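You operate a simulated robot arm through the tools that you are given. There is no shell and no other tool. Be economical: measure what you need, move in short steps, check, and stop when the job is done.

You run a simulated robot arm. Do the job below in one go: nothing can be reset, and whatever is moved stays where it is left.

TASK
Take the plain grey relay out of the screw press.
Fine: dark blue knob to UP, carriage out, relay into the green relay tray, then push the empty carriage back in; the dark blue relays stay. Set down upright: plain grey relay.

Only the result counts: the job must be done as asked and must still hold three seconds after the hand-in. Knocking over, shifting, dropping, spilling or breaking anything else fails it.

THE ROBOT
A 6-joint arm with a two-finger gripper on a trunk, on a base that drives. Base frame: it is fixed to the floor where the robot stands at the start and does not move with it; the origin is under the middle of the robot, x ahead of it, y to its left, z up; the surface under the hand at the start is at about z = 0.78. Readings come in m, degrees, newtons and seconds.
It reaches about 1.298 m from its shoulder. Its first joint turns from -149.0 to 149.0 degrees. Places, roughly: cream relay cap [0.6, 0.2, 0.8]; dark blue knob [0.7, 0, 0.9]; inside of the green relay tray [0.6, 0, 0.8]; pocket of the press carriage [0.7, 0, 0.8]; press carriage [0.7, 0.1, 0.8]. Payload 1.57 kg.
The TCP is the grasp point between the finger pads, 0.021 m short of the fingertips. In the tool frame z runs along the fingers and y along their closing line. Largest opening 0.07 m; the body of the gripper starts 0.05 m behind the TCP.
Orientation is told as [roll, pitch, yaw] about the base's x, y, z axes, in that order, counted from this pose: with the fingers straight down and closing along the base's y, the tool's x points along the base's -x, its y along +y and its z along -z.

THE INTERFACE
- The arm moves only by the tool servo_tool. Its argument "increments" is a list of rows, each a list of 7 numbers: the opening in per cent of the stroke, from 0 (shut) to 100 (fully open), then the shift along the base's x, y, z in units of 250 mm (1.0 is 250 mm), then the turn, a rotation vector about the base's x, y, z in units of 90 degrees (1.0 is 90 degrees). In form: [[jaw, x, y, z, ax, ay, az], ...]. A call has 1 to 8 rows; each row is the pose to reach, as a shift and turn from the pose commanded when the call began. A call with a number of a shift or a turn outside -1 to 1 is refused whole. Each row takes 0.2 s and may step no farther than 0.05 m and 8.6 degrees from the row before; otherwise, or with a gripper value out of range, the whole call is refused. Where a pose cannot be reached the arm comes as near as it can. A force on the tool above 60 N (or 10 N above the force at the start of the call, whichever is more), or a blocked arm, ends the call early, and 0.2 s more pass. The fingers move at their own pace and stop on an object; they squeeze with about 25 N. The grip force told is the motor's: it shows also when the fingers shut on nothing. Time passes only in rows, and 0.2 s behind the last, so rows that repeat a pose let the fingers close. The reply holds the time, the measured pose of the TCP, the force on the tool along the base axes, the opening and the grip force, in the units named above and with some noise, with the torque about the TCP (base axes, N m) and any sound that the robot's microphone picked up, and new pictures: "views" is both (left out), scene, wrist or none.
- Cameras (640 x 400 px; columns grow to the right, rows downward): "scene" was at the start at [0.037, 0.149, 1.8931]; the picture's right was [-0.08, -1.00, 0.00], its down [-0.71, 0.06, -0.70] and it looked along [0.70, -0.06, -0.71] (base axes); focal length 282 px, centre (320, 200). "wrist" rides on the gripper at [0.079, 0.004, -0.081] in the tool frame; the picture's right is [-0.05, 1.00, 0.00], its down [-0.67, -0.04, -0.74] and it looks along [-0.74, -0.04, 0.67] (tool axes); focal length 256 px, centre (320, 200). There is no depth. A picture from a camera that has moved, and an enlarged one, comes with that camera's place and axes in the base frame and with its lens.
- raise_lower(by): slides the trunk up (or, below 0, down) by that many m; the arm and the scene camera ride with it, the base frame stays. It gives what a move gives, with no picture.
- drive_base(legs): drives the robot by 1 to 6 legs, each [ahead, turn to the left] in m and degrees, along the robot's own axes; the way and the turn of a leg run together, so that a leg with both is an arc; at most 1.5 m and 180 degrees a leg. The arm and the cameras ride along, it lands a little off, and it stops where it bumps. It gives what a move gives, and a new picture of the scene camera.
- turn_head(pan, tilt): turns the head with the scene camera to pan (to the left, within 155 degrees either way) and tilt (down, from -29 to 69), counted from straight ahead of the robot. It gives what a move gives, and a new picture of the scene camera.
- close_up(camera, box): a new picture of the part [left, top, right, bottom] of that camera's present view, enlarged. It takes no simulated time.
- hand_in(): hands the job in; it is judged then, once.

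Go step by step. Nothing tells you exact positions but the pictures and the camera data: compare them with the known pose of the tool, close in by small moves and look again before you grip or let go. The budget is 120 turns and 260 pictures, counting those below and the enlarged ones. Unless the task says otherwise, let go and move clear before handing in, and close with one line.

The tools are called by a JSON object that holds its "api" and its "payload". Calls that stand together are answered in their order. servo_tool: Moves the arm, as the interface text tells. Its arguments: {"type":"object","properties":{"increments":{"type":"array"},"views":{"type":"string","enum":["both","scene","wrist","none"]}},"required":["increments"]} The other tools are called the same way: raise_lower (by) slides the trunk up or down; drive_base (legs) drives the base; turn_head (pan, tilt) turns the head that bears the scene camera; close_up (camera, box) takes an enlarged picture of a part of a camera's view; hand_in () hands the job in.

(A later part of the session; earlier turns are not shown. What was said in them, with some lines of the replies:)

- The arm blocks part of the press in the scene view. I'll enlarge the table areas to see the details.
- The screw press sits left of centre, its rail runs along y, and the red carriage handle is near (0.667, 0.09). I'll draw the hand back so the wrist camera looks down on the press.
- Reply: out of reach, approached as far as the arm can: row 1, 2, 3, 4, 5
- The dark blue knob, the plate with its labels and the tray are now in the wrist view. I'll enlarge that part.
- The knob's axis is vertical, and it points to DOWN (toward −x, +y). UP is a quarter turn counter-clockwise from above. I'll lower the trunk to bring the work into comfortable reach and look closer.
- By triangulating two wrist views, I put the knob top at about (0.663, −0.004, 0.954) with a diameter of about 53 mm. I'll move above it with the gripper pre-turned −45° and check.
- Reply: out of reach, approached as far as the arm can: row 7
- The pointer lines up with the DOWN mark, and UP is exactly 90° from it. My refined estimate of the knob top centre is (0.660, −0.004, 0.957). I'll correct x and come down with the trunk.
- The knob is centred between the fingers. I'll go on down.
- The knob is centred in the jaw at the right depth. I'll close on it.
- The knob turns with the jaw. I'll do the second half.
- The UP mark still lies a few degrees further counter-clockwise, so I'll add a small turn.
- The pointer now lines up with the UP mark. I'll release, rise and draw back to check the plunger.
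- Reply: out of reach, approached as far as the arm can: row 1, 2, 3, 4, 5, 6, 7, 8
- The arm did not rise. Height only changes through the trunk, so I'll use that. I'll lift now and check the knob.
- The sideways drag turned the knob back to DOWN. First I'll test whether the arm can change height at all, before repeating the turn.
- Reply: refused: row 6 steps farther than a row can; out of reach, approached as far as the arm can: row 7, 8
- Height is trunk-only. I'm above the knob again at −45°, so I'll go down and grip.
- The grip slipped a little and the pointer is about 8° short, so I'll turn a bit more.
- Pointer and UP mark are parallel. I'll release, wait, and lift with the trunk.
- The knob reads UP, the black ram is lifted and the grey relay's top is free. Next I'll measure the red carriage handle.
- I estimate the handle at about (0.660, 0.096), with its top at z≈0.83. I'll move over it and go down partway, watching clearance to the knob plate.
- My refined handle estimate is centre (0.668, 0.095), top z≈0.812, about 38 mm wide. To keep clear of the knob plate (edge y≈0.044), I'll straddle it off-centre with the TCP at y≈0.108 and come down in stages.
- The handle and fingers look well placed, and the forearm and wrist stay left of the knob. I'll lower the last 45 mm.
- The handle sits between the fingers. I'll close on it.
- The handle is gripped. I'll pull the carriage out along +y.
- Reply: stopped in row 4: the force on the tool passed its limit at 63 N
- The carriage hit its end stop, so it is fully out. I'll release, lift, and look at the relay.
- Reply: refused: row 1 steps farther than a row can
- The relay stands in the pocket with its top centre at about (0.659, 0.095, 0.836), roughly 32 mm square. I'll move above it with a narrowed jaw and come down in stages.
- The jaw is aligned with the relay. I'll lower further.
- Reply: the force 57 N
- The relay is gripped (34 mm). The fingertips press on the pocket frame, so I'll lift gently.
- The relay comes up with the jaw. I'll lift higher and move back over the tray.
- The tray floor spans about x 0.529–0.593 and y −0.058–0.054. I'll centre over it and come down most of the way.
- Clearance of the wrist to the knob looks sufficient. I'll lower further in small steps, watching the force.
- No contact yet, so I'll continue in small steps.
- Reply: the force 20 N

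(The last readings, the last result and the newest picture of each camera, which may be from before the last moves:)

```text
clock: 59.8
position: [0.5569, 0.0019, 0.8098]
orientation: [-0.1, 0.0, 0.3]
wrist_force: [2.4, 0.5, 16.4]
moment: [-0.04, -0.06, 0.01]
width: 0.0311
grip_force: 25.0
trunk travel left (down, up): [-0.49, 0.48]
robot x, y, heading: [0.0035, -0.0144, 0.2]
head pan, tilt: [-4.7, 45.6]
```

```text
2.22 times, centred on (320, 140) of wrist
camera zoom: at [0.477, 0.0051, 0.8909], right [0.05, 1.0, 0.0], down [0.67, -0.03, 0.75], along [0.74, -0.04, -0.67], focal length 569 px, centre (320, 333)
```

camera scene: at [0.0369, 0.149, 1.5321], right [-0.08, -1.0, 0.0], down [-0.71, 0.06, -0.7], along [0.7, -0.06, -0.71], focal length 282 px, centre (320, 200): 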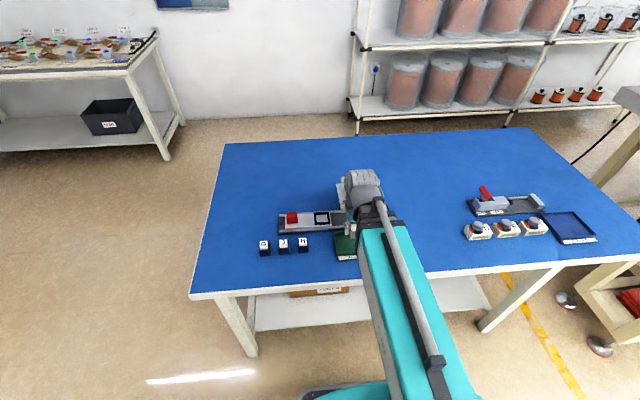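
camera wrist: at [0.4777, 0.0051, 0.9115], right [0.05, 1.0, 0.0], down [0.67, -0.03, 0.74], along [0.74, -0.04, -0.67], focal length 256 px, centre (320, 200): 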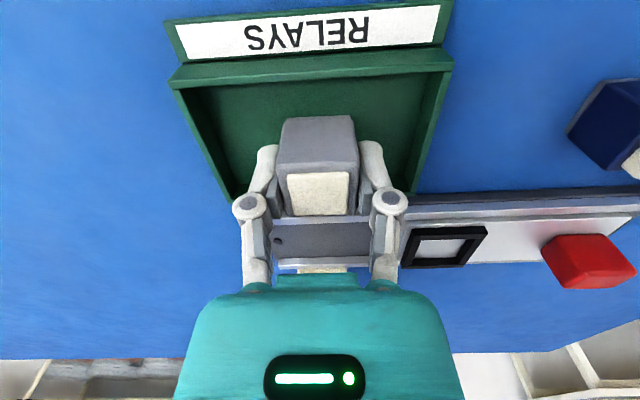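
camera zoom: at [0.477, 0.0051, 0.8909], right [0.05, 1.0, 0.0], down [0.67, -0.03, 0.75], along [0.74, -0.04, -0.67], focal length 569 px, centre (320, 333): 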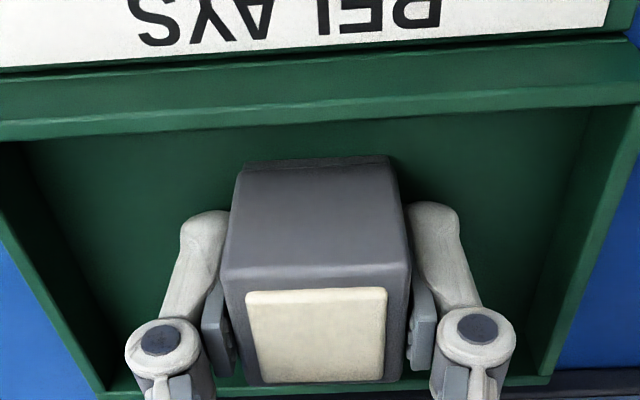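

The relay rests on the tray floor (about 16 N). I'll open moderately and lift away.

{"api": "servo_tool", "payload": {"increments": [[65, 0, 0, 0, 0, 0, 0], [65, 0, 0, 0, 0, 0, 0], [65, 0, 0, 0, 0, 0, 0]], "views": "none"}}

{"api": "raise_lower", "payload": {"by": 0.2}}

{"api": "servo_tool", "payload": {"increments": [[65, 0, 0.15, 0, 0, 0, 0], [65, 0, 0.3, 0, 0, 0, 0]]}}

{"api": "close_up", "payload": {"camera": "wrist", "box": [80, 0, 480, 200]}}

{"api": "close_up", "payload": {"camera": "scene", "box": [250, 190, 390, 290]}}

```text
clock: 60.6
position: [0.5572, 0.0019, 0.8087]
orientation: [0.0, 0.0, 0.2]
wrist_force: [0.0, -0.3, -0.6]
moment: [0.01, -0.01, 0.01]
width: 0.0455
grip_force: 0.1
trunk travel left (down, up): [-0.49, 0.48]
robot x, y, heading: [0.0001, -0.0161, -0.4]
head pan, tilt: [-4.7, 45.6]
```

```text
clock: 62.8
position: [0.5555, 0.0008, 1.0091]
orientation: [-0.1, -0.1, 0.2]
wrist_force: [-0.4, -0.4, 0.6]
moment: [0.0, 0.03, -0.02]
width: 0.0454
grip_force: 0.1
trunk travel left (down, up): [-0.69, 0.28]
robot x, y, heading: [-0.0007, -0.0168, -0.2]
head pan, tilt: [-4.7, 45.6]
```

```text
clock: 63.4
position: [0.5573, 0.0751, 1.0083]
orientation: [-0.1, -0.1, 0.2]
wrist_force: [-0.3, -0.3, 0.1]
moment: [-0.03, -0.02, 0.01]
width: 0.0454
grip_force: 0.1
trunk travel left (down, up): [-0.69, 0.28]
robot x, y, heading: [0.0017, -0.0156, -0.1]
head pan, tilt: [-4.7, 45.6]
camera scene: at [0.0369, 0.1492, 1.675], right [-0.08, -1.0, 0.0], down [-0.71, 0.06, -0.7], along [0.7, -0.06, -0.71], focal length 282 px, centre (320, 200)
camera wrist: at [0.4785, 0.0796, 1.0904], right [0.05, 1.0, 0.0], down [0.67, -0.03, 0.74], along [0.74, -0.04, -0.67], focal length 256 px, centre (320, 200)
```

scene: 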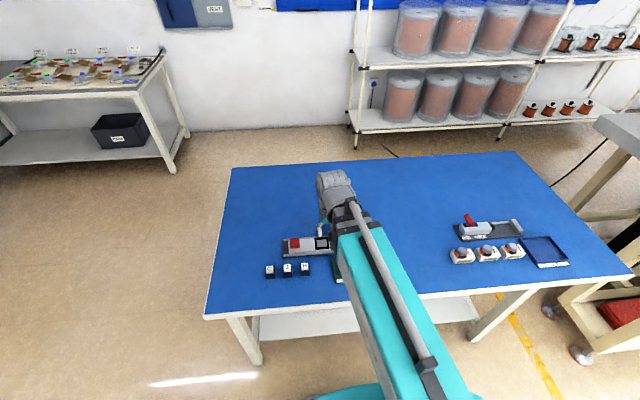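
wrist: 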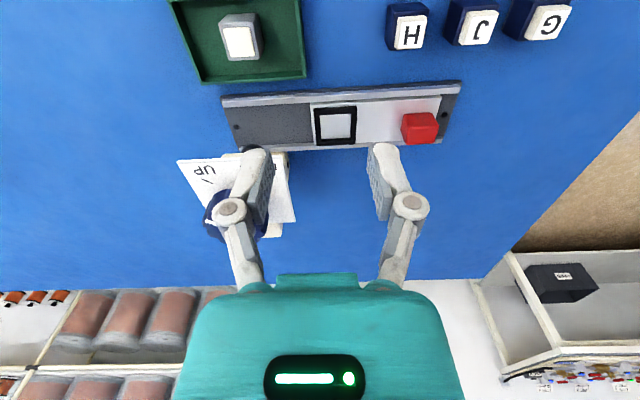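

```text
1.60 times, centred on (280, 100) of wrist
camera zoom: at [0.4785, 0.0796, 1.0904], right [0.05, 1.0, 0.0], down [0.67, -0.03, 0.74], along [0.74, -0.04, -0.67], focal length 410 px, centre (384, 360)
```

zoom: 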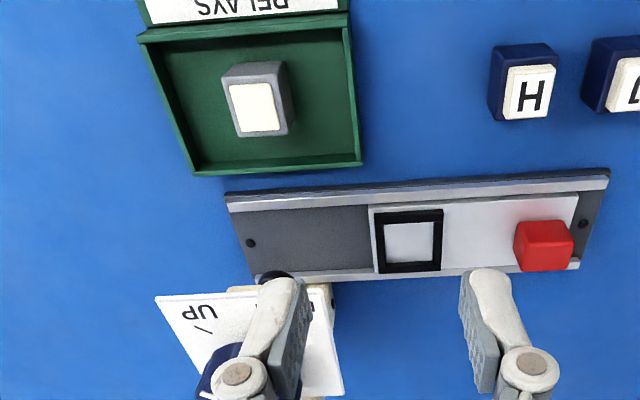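

```text
4.00 times, centred on (320, 240) of scene
camera zoom: at [0.0369, 0.1492, 1.675], right [-0.08, -1.0, 0.0], down [-0.71, 0.06, -0.7], along [0.7, -0.06, -0.71], focal length 1129 px, centre (320, 40)
```

zoom: 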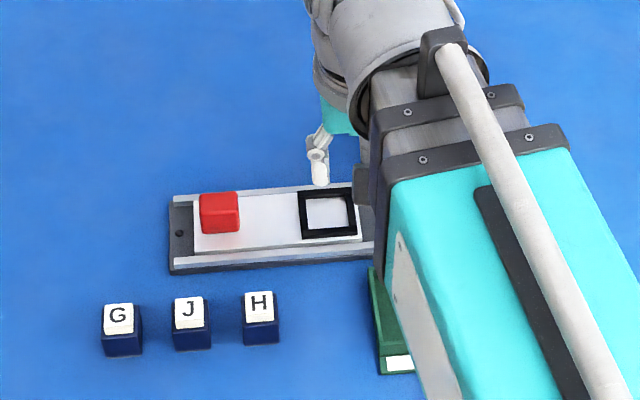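

The relay stands upright in the tray and the carriage is empty. Next I'll move beyond the handle on its +y side with closed fingers, ready to push the carriage back.

{"api": "servo_tool", "payload": {"increments": [[0, 0.086, 0.14, 0, 0, 0, 0], [0, 0.172, 0.28, 0, 0, 0, 0], [0, 0.258, 0.42, 0, 0, 0, 0], [0, 0.344, 0.56, 0, 0, 0, 0], [0, 0.428, 0.7, 0, 0, 0, 0]], "views": "none"}}

{"api": "raise_lower", "payload": {"by": -0.13}}

{"api": "servo_tool", "payload": {"increments": [[0, 0, 0, 0, 0, 0, 0]]}}

{"api": "close_up", "payload": {"camera": "scene", "box": [240, 130, 380, 260]}}

```text
clock: 64.6
position: [0.6633, 0.2547, 1.0088]
orientation: [0.0, -0.1, 0.1]
wrist_force: [-0.5, -0.3, 0.1]
moment: [0.02, 0.0, 0.03]
width: 0.0
grip_force: 25.2
trunk travel left (down, up): [-0.69, 0.28]
robot x, y, heading: [0.0002, -0.0136, -0.2]
head pan, tilt: [-4.7, 45.6]
```

```text
clock: 66.2
position: [0.6627, 0.2535, 0.8789]
orientation: [0.1, 0.0, 0.3]
wrist_force: [0.6, -0.4, 0.2]
moment: [0.01, 0.02, 0.03]
width: 0.0
grip_force: 25.4
trunk travel left (down, up): [-0.56, 0.41]
robot x, y, heading: [-0.0004, -0.0148, -0.0]
head pan, tilt: [-4.7, 45.6]
```

```text
clock: 66.6
position: [0.6635, 0.2538, 0.8781]
orientation: [0.0, 0.0, 0.2]
wrist_force: [-0.4, -0.4, -0.4]
moment: [0.0, 0.01, -0.01]
width: 0.0001
grip_force: 24.5
trunk travel left (down, up): [-0.56, 0.41]
robot x, y, heading: [0.0028, -0.0156, -0.2]
head pan, tilt: [-4.7, 45.6]
camera scene: at [0.0369, 0.149, 1.5451], right [-0.08, -1.0, 0.0], down [-0.71, 0.06, -0.7], along [0.7, -0.06, -0.71], focal length 282 px, centre (320, 200)
camera wrist: at [0.5852, 0.2571, 0.9605], right [0.05, 1.0, 0.0], down [0.67, -0.03, 0.74], along [0.74, -0.04, -0.67], focal length 256 px, centre (320, 200)
```

scene: 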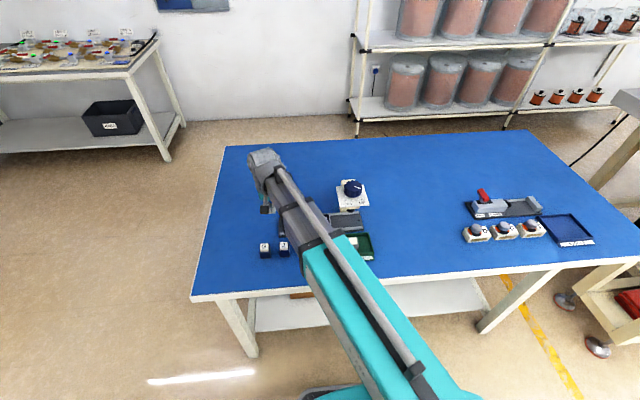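
wrist: 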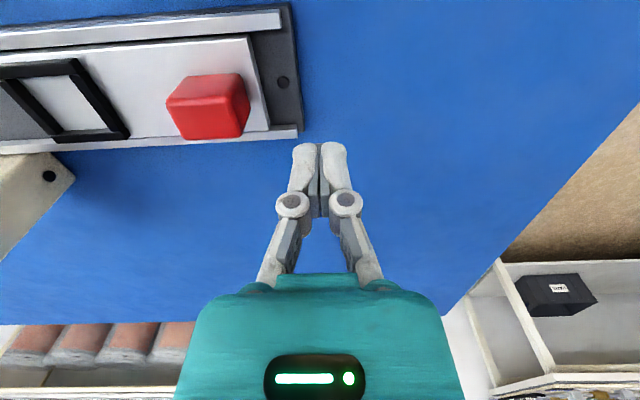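

```text
3.08 times, centred on (310, 195) of scene
camera zoom: at [0.0369, 0.149, 1.5451], right [-0.08, -1.0, 0.0], down [-0.71, 0.06, -0.7], along [0.7, -0.06, -0.71], focal length 868 px, centre (351, 215)
```

zoom: 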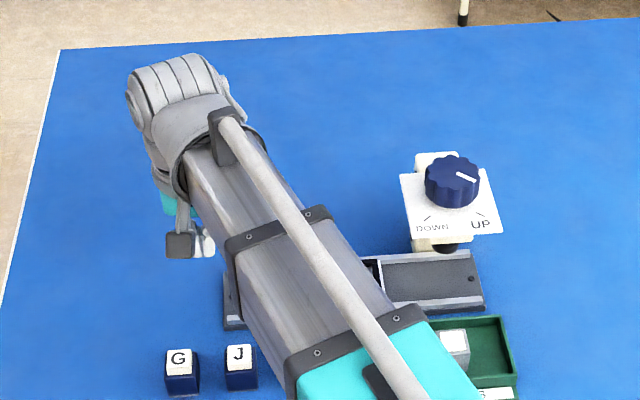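

Lower to handle height, then push toward −y.

{"api": "raise_lower", "payload": {"by": -0.046}}

{"api": "servo_tool", "payload": {"increments": [[0, 0, -0.06, 0, 0, 0, 0], [0, 0, -0.1, 0, 0, 0, 0]], "views": "wrist"}}

```text
clock: 67.5
position: [0.6648, 0.254, 0.8324]
orientation: [0.1, 0.0, 0.2]
wrist_force: [0.5, 0.8, -0.4]
moment: [-0.02, -0.02, 0.01]
width: 0.0
grip_force: 25.2
trunk travel left (down, up): [-0.514, 0.456]
robot x, y, heading: [0.0027, -0.0157, 0.1]
head pan, tilt: [-4.7, 45.6]
```

```text
clock: 68.0
position: [0.6646, 0.2282, 0.834]
orientation: [0.0, 0.0, 0.2]
wrist_force: [-0.5, -0.8, 1.3]
moment: [0.03, -0.02, 0.0]
width: 0.0002
grip_force: 25.0
trunk travel left (down, up): [-0.514, 0.456]
robot x, y, heading: [-0.0002, -0.0139, 0.1]
head pan, tilt: [-4.7, 45.6]
camera wrist: at [0.5857, 0.2319, 0.9145], right [0.05, 1.0, 0.0], down [0.67, -0.03, 0.74], along [0.74, -0.04, -0.67], focal length 256 px, centre (320, 200)
```

wrist: 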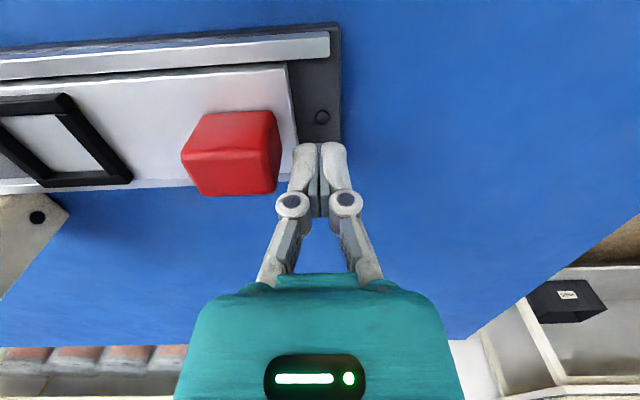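

{"api": "servo_tool", "payload": {"increments": [[0, 0, -0.05, 0, 0, 0, 0], [0, 0, -0.1, 0, 0, 0, 0], [0, 0, -0.15, 0, 0, 0, 0], [0, 0, -0.2, 0, 0, 0, 0], [0, 0, -0.25, 0, 0, 0, 0], [0, 0, -0.3, 0, 0, 0, 0], [0, 0, -0.35, 0, 0, 0, 0]], "views": "wrist"}}

```text
clock: 69.7
position: [0.6631, 0.1402, 0.8326]
orientation: [0.0, 0.0, 0.3]
wrist_force: [0.2, 0.1, -0.7]
moment: [-0.02, 0.01, 0.05]
width: 0.0
grip_force: 25.3
trunk travel left (down, up): [-0.514, 0.456]
robot x, y, heading: [0.0022, -0.0115, -0.3]
head pan, tilt: [-4.7, 45.6]
camera wrist: at [0.5843, 0.1433, 0.9145], right [0.05, 1.0, 0.0], down [0.67, -0.03, 0.74], along [0.74, -0.04, -0.67], focal length 256 px, centre (320, 200)
```

wrist: 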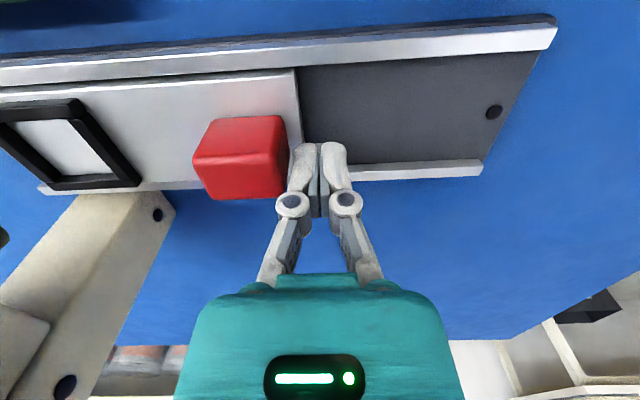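

The carriage slides easily. I'll push the last part in small steps until it meets its stop.

{"api": "servo_tool", "payload": {"increments": [[0, 0, -0.02, 0, 0, 0, 0], [0, 0, -0.035, 0, 0, 0, 0], [0, 0, -0.05, 0, 0, 0, 0], [0, 0, -0.06, 0, 0, 0, 0], [0, 0, -0.07, 0, 0, 0, 0], [0, 0, -0.08, 0, 0, 0, 0], [0, 0, -0.09, 0, 0, 0, 0], [0, 0, -0.1, 0, 0, 0, 0]], "views": "wrist"}}

```text
clock: 71.4
position: [0.6627, 0.126, 0.833]
orientation: [1.1, 0.0, 0.6]
wrist_force: [-0.9, 18.9, 4.7]
moment: [-0.16, -0.02, -0.02]
width: 0.0
grip_force: 25.1
trunk travel left (down, up): [-0.514, 0.456]
robot x, y, heading: [-0.0008, -0.0163, 0.0]
head pan, tilt: [-4.7, 45.6]
stopped in row 8: the force on the tool passed its limit at 62 N (the readings are from after the stop); the commanded pose is now the measured one
camera wrist: at [0.5849, 0.1277, 0.9147], right [0.04, 1.0, 0.02], down [0.67, -0.04, 0.74], along [0.74, -0.02, -0.67], focal length 256 px, centre (320, 200)
```

wrist: 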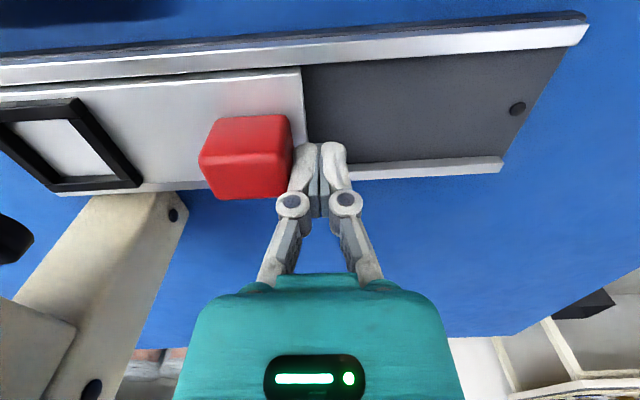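

The carriage reached its inner stop. I'll back off, lift and check everything.

{"api": "servo_tool", "payload": {"increments": [[0, 0, 0.05, 0, -0.012, 0, 0], [0, 0, 0.15, 0, -0.012, 0, 0]], "views": "none"}}

{"api": "raise_lower", "payload": {"by": 0.25}}

{"api": "servo_tool", "payload": {"increments": [[0, -0.1, -0.1, 0, 0, 0, 0], [0, -0.2, -0.2, 0, 0, 0, 0], [0, -0.3, -0.3, 0, 0, 0, 0], [0, -0.4, -0.4, 0, 0, 0, 0]]}}

{"api": "close_up", "payload": {"camera": "wrist", "box": [160, 0, 480, 200]}}

{"api": "close_up", "payload": {"camera": "scene", "box": [250, 200, 400, 300]}}

```text
clock: 72.0
position: [0.6624, 0.1602, 0.8333]
orientation: [-0.3, -0.1, 0.4]
wrist_force: [-0.4, -1.0, -0.1]
moment: [0.01, -0.01, 0.04]
width: 0.0002
grip_force: 25.5
trunk travel left (down, up): [-0.514, 0.456]
robot x, y, heading: [-0.0011, -0.0128, -0.0]
head pan, tilt: [-4.7, 45.6]
```

```text
clock: 74.6
position: [0.6633, 0.1611, 1.083]
orientation: [-0.2, -0.1, 0.4]
wrist_force: [-0.1, -0.3, -0.4]
moment: [0.01, 0.0, -0.02]
width: 0.0001
grip_force: 24.6
trunk travel left (down, up): [-0.764, 0.206]
robot x, y, heading: [-0.005, -0.0148, -0.1]
head pan, tilt: [-4.7, 45.6]
```

```text
clock: 75.6
position: [0.5626, 0.0609, 1.0831]
orientation: [-0.1, 0.0, 0.4]
wrist_force: [-0.3, -0.6, -0.4]
moment: [-0.01, 0.05, 0.03]
width: 0.0
grip_force: 24.4
trunk travel left (down, up): [-0.764, 0.206]
robot x, y, heading: [0.0005, -0.0141, -0.2]
head pan, tilt: [-4.7, 45.6]
camera scene: at [0.0364, 0.1488, 1.7491], right [-0.08, -1.0, 0.0], down [-0.71, 0.06, -0.7], along [0.7, -0.06, -0.71], focal length 282 px, centre (320, 200)
camera wrist: at [0.4844, 0.0639, 1.1647], right [0.05, 1.0, 0.0], down [0.67, -0.03, 0.74], along [0.74, -0.04, -0.67], focal length 256 px, centre (320, 200)
```

scene: 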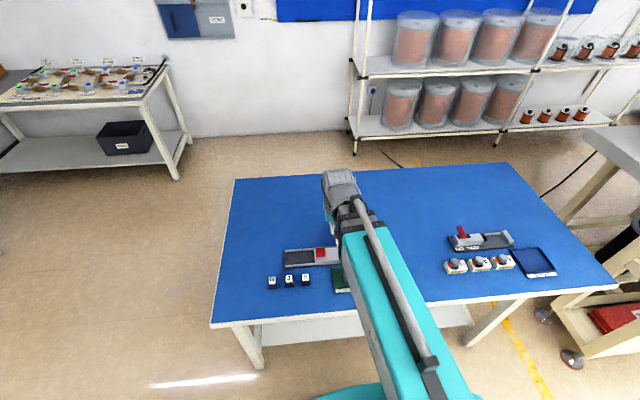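
wrist: 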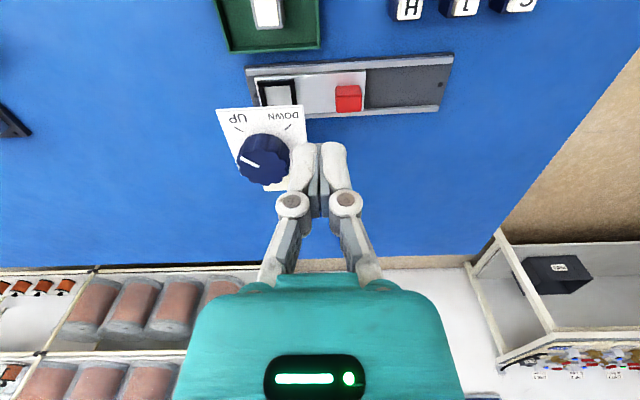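

```text
2.00 times, centred on (320, 100) of wrist
camera zoom: at [0.4844, 0.0639, 1.1647], right [0.05, 1.0, 0.0], down [0.67, -0.03, 0.74], along [0.74, -0.04, -0.67], focal length 512 px, centre (320, 400)
```

zoom: 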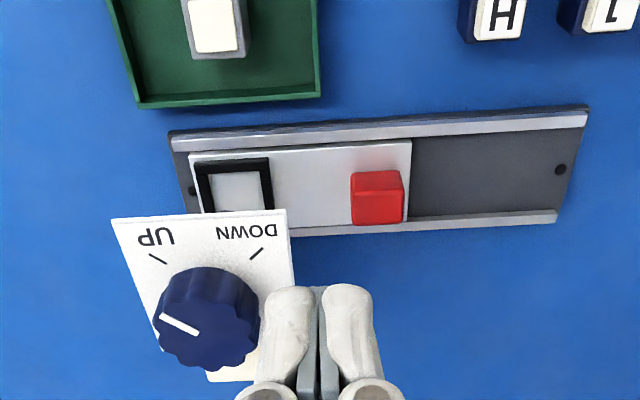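

```text
4.00 times, centred on (325, 250) of scene
camera zoom: at [0.0364, 0.1488, 1.7491], right [-0.08, -1.0, 0.0], down [-0.71, 0.06, -0.7], along [0.7, -0.06, -0.71], focal length 1129 px, centre (300, 0)
```

zoom: 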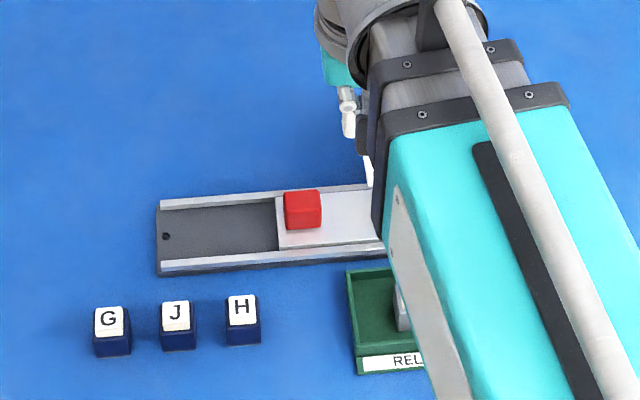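

Final check: the knob is on UP, the empty carriage is fully in, the grey relay stands upright in the green tray, and the dark blue relays G, J and H are where they were. The hand is clear, so I'll hand in.

{"api": "hand_in", "payload": {}}

```text
The job is handed in.
```

The plain grey relay stands upright in the green relay tray, the knob is on UP, the empty carriage is pushed back in, and the dark blue relays were not moved. On my first try at UP the knob got dragged back to DOWN, so I set it again.
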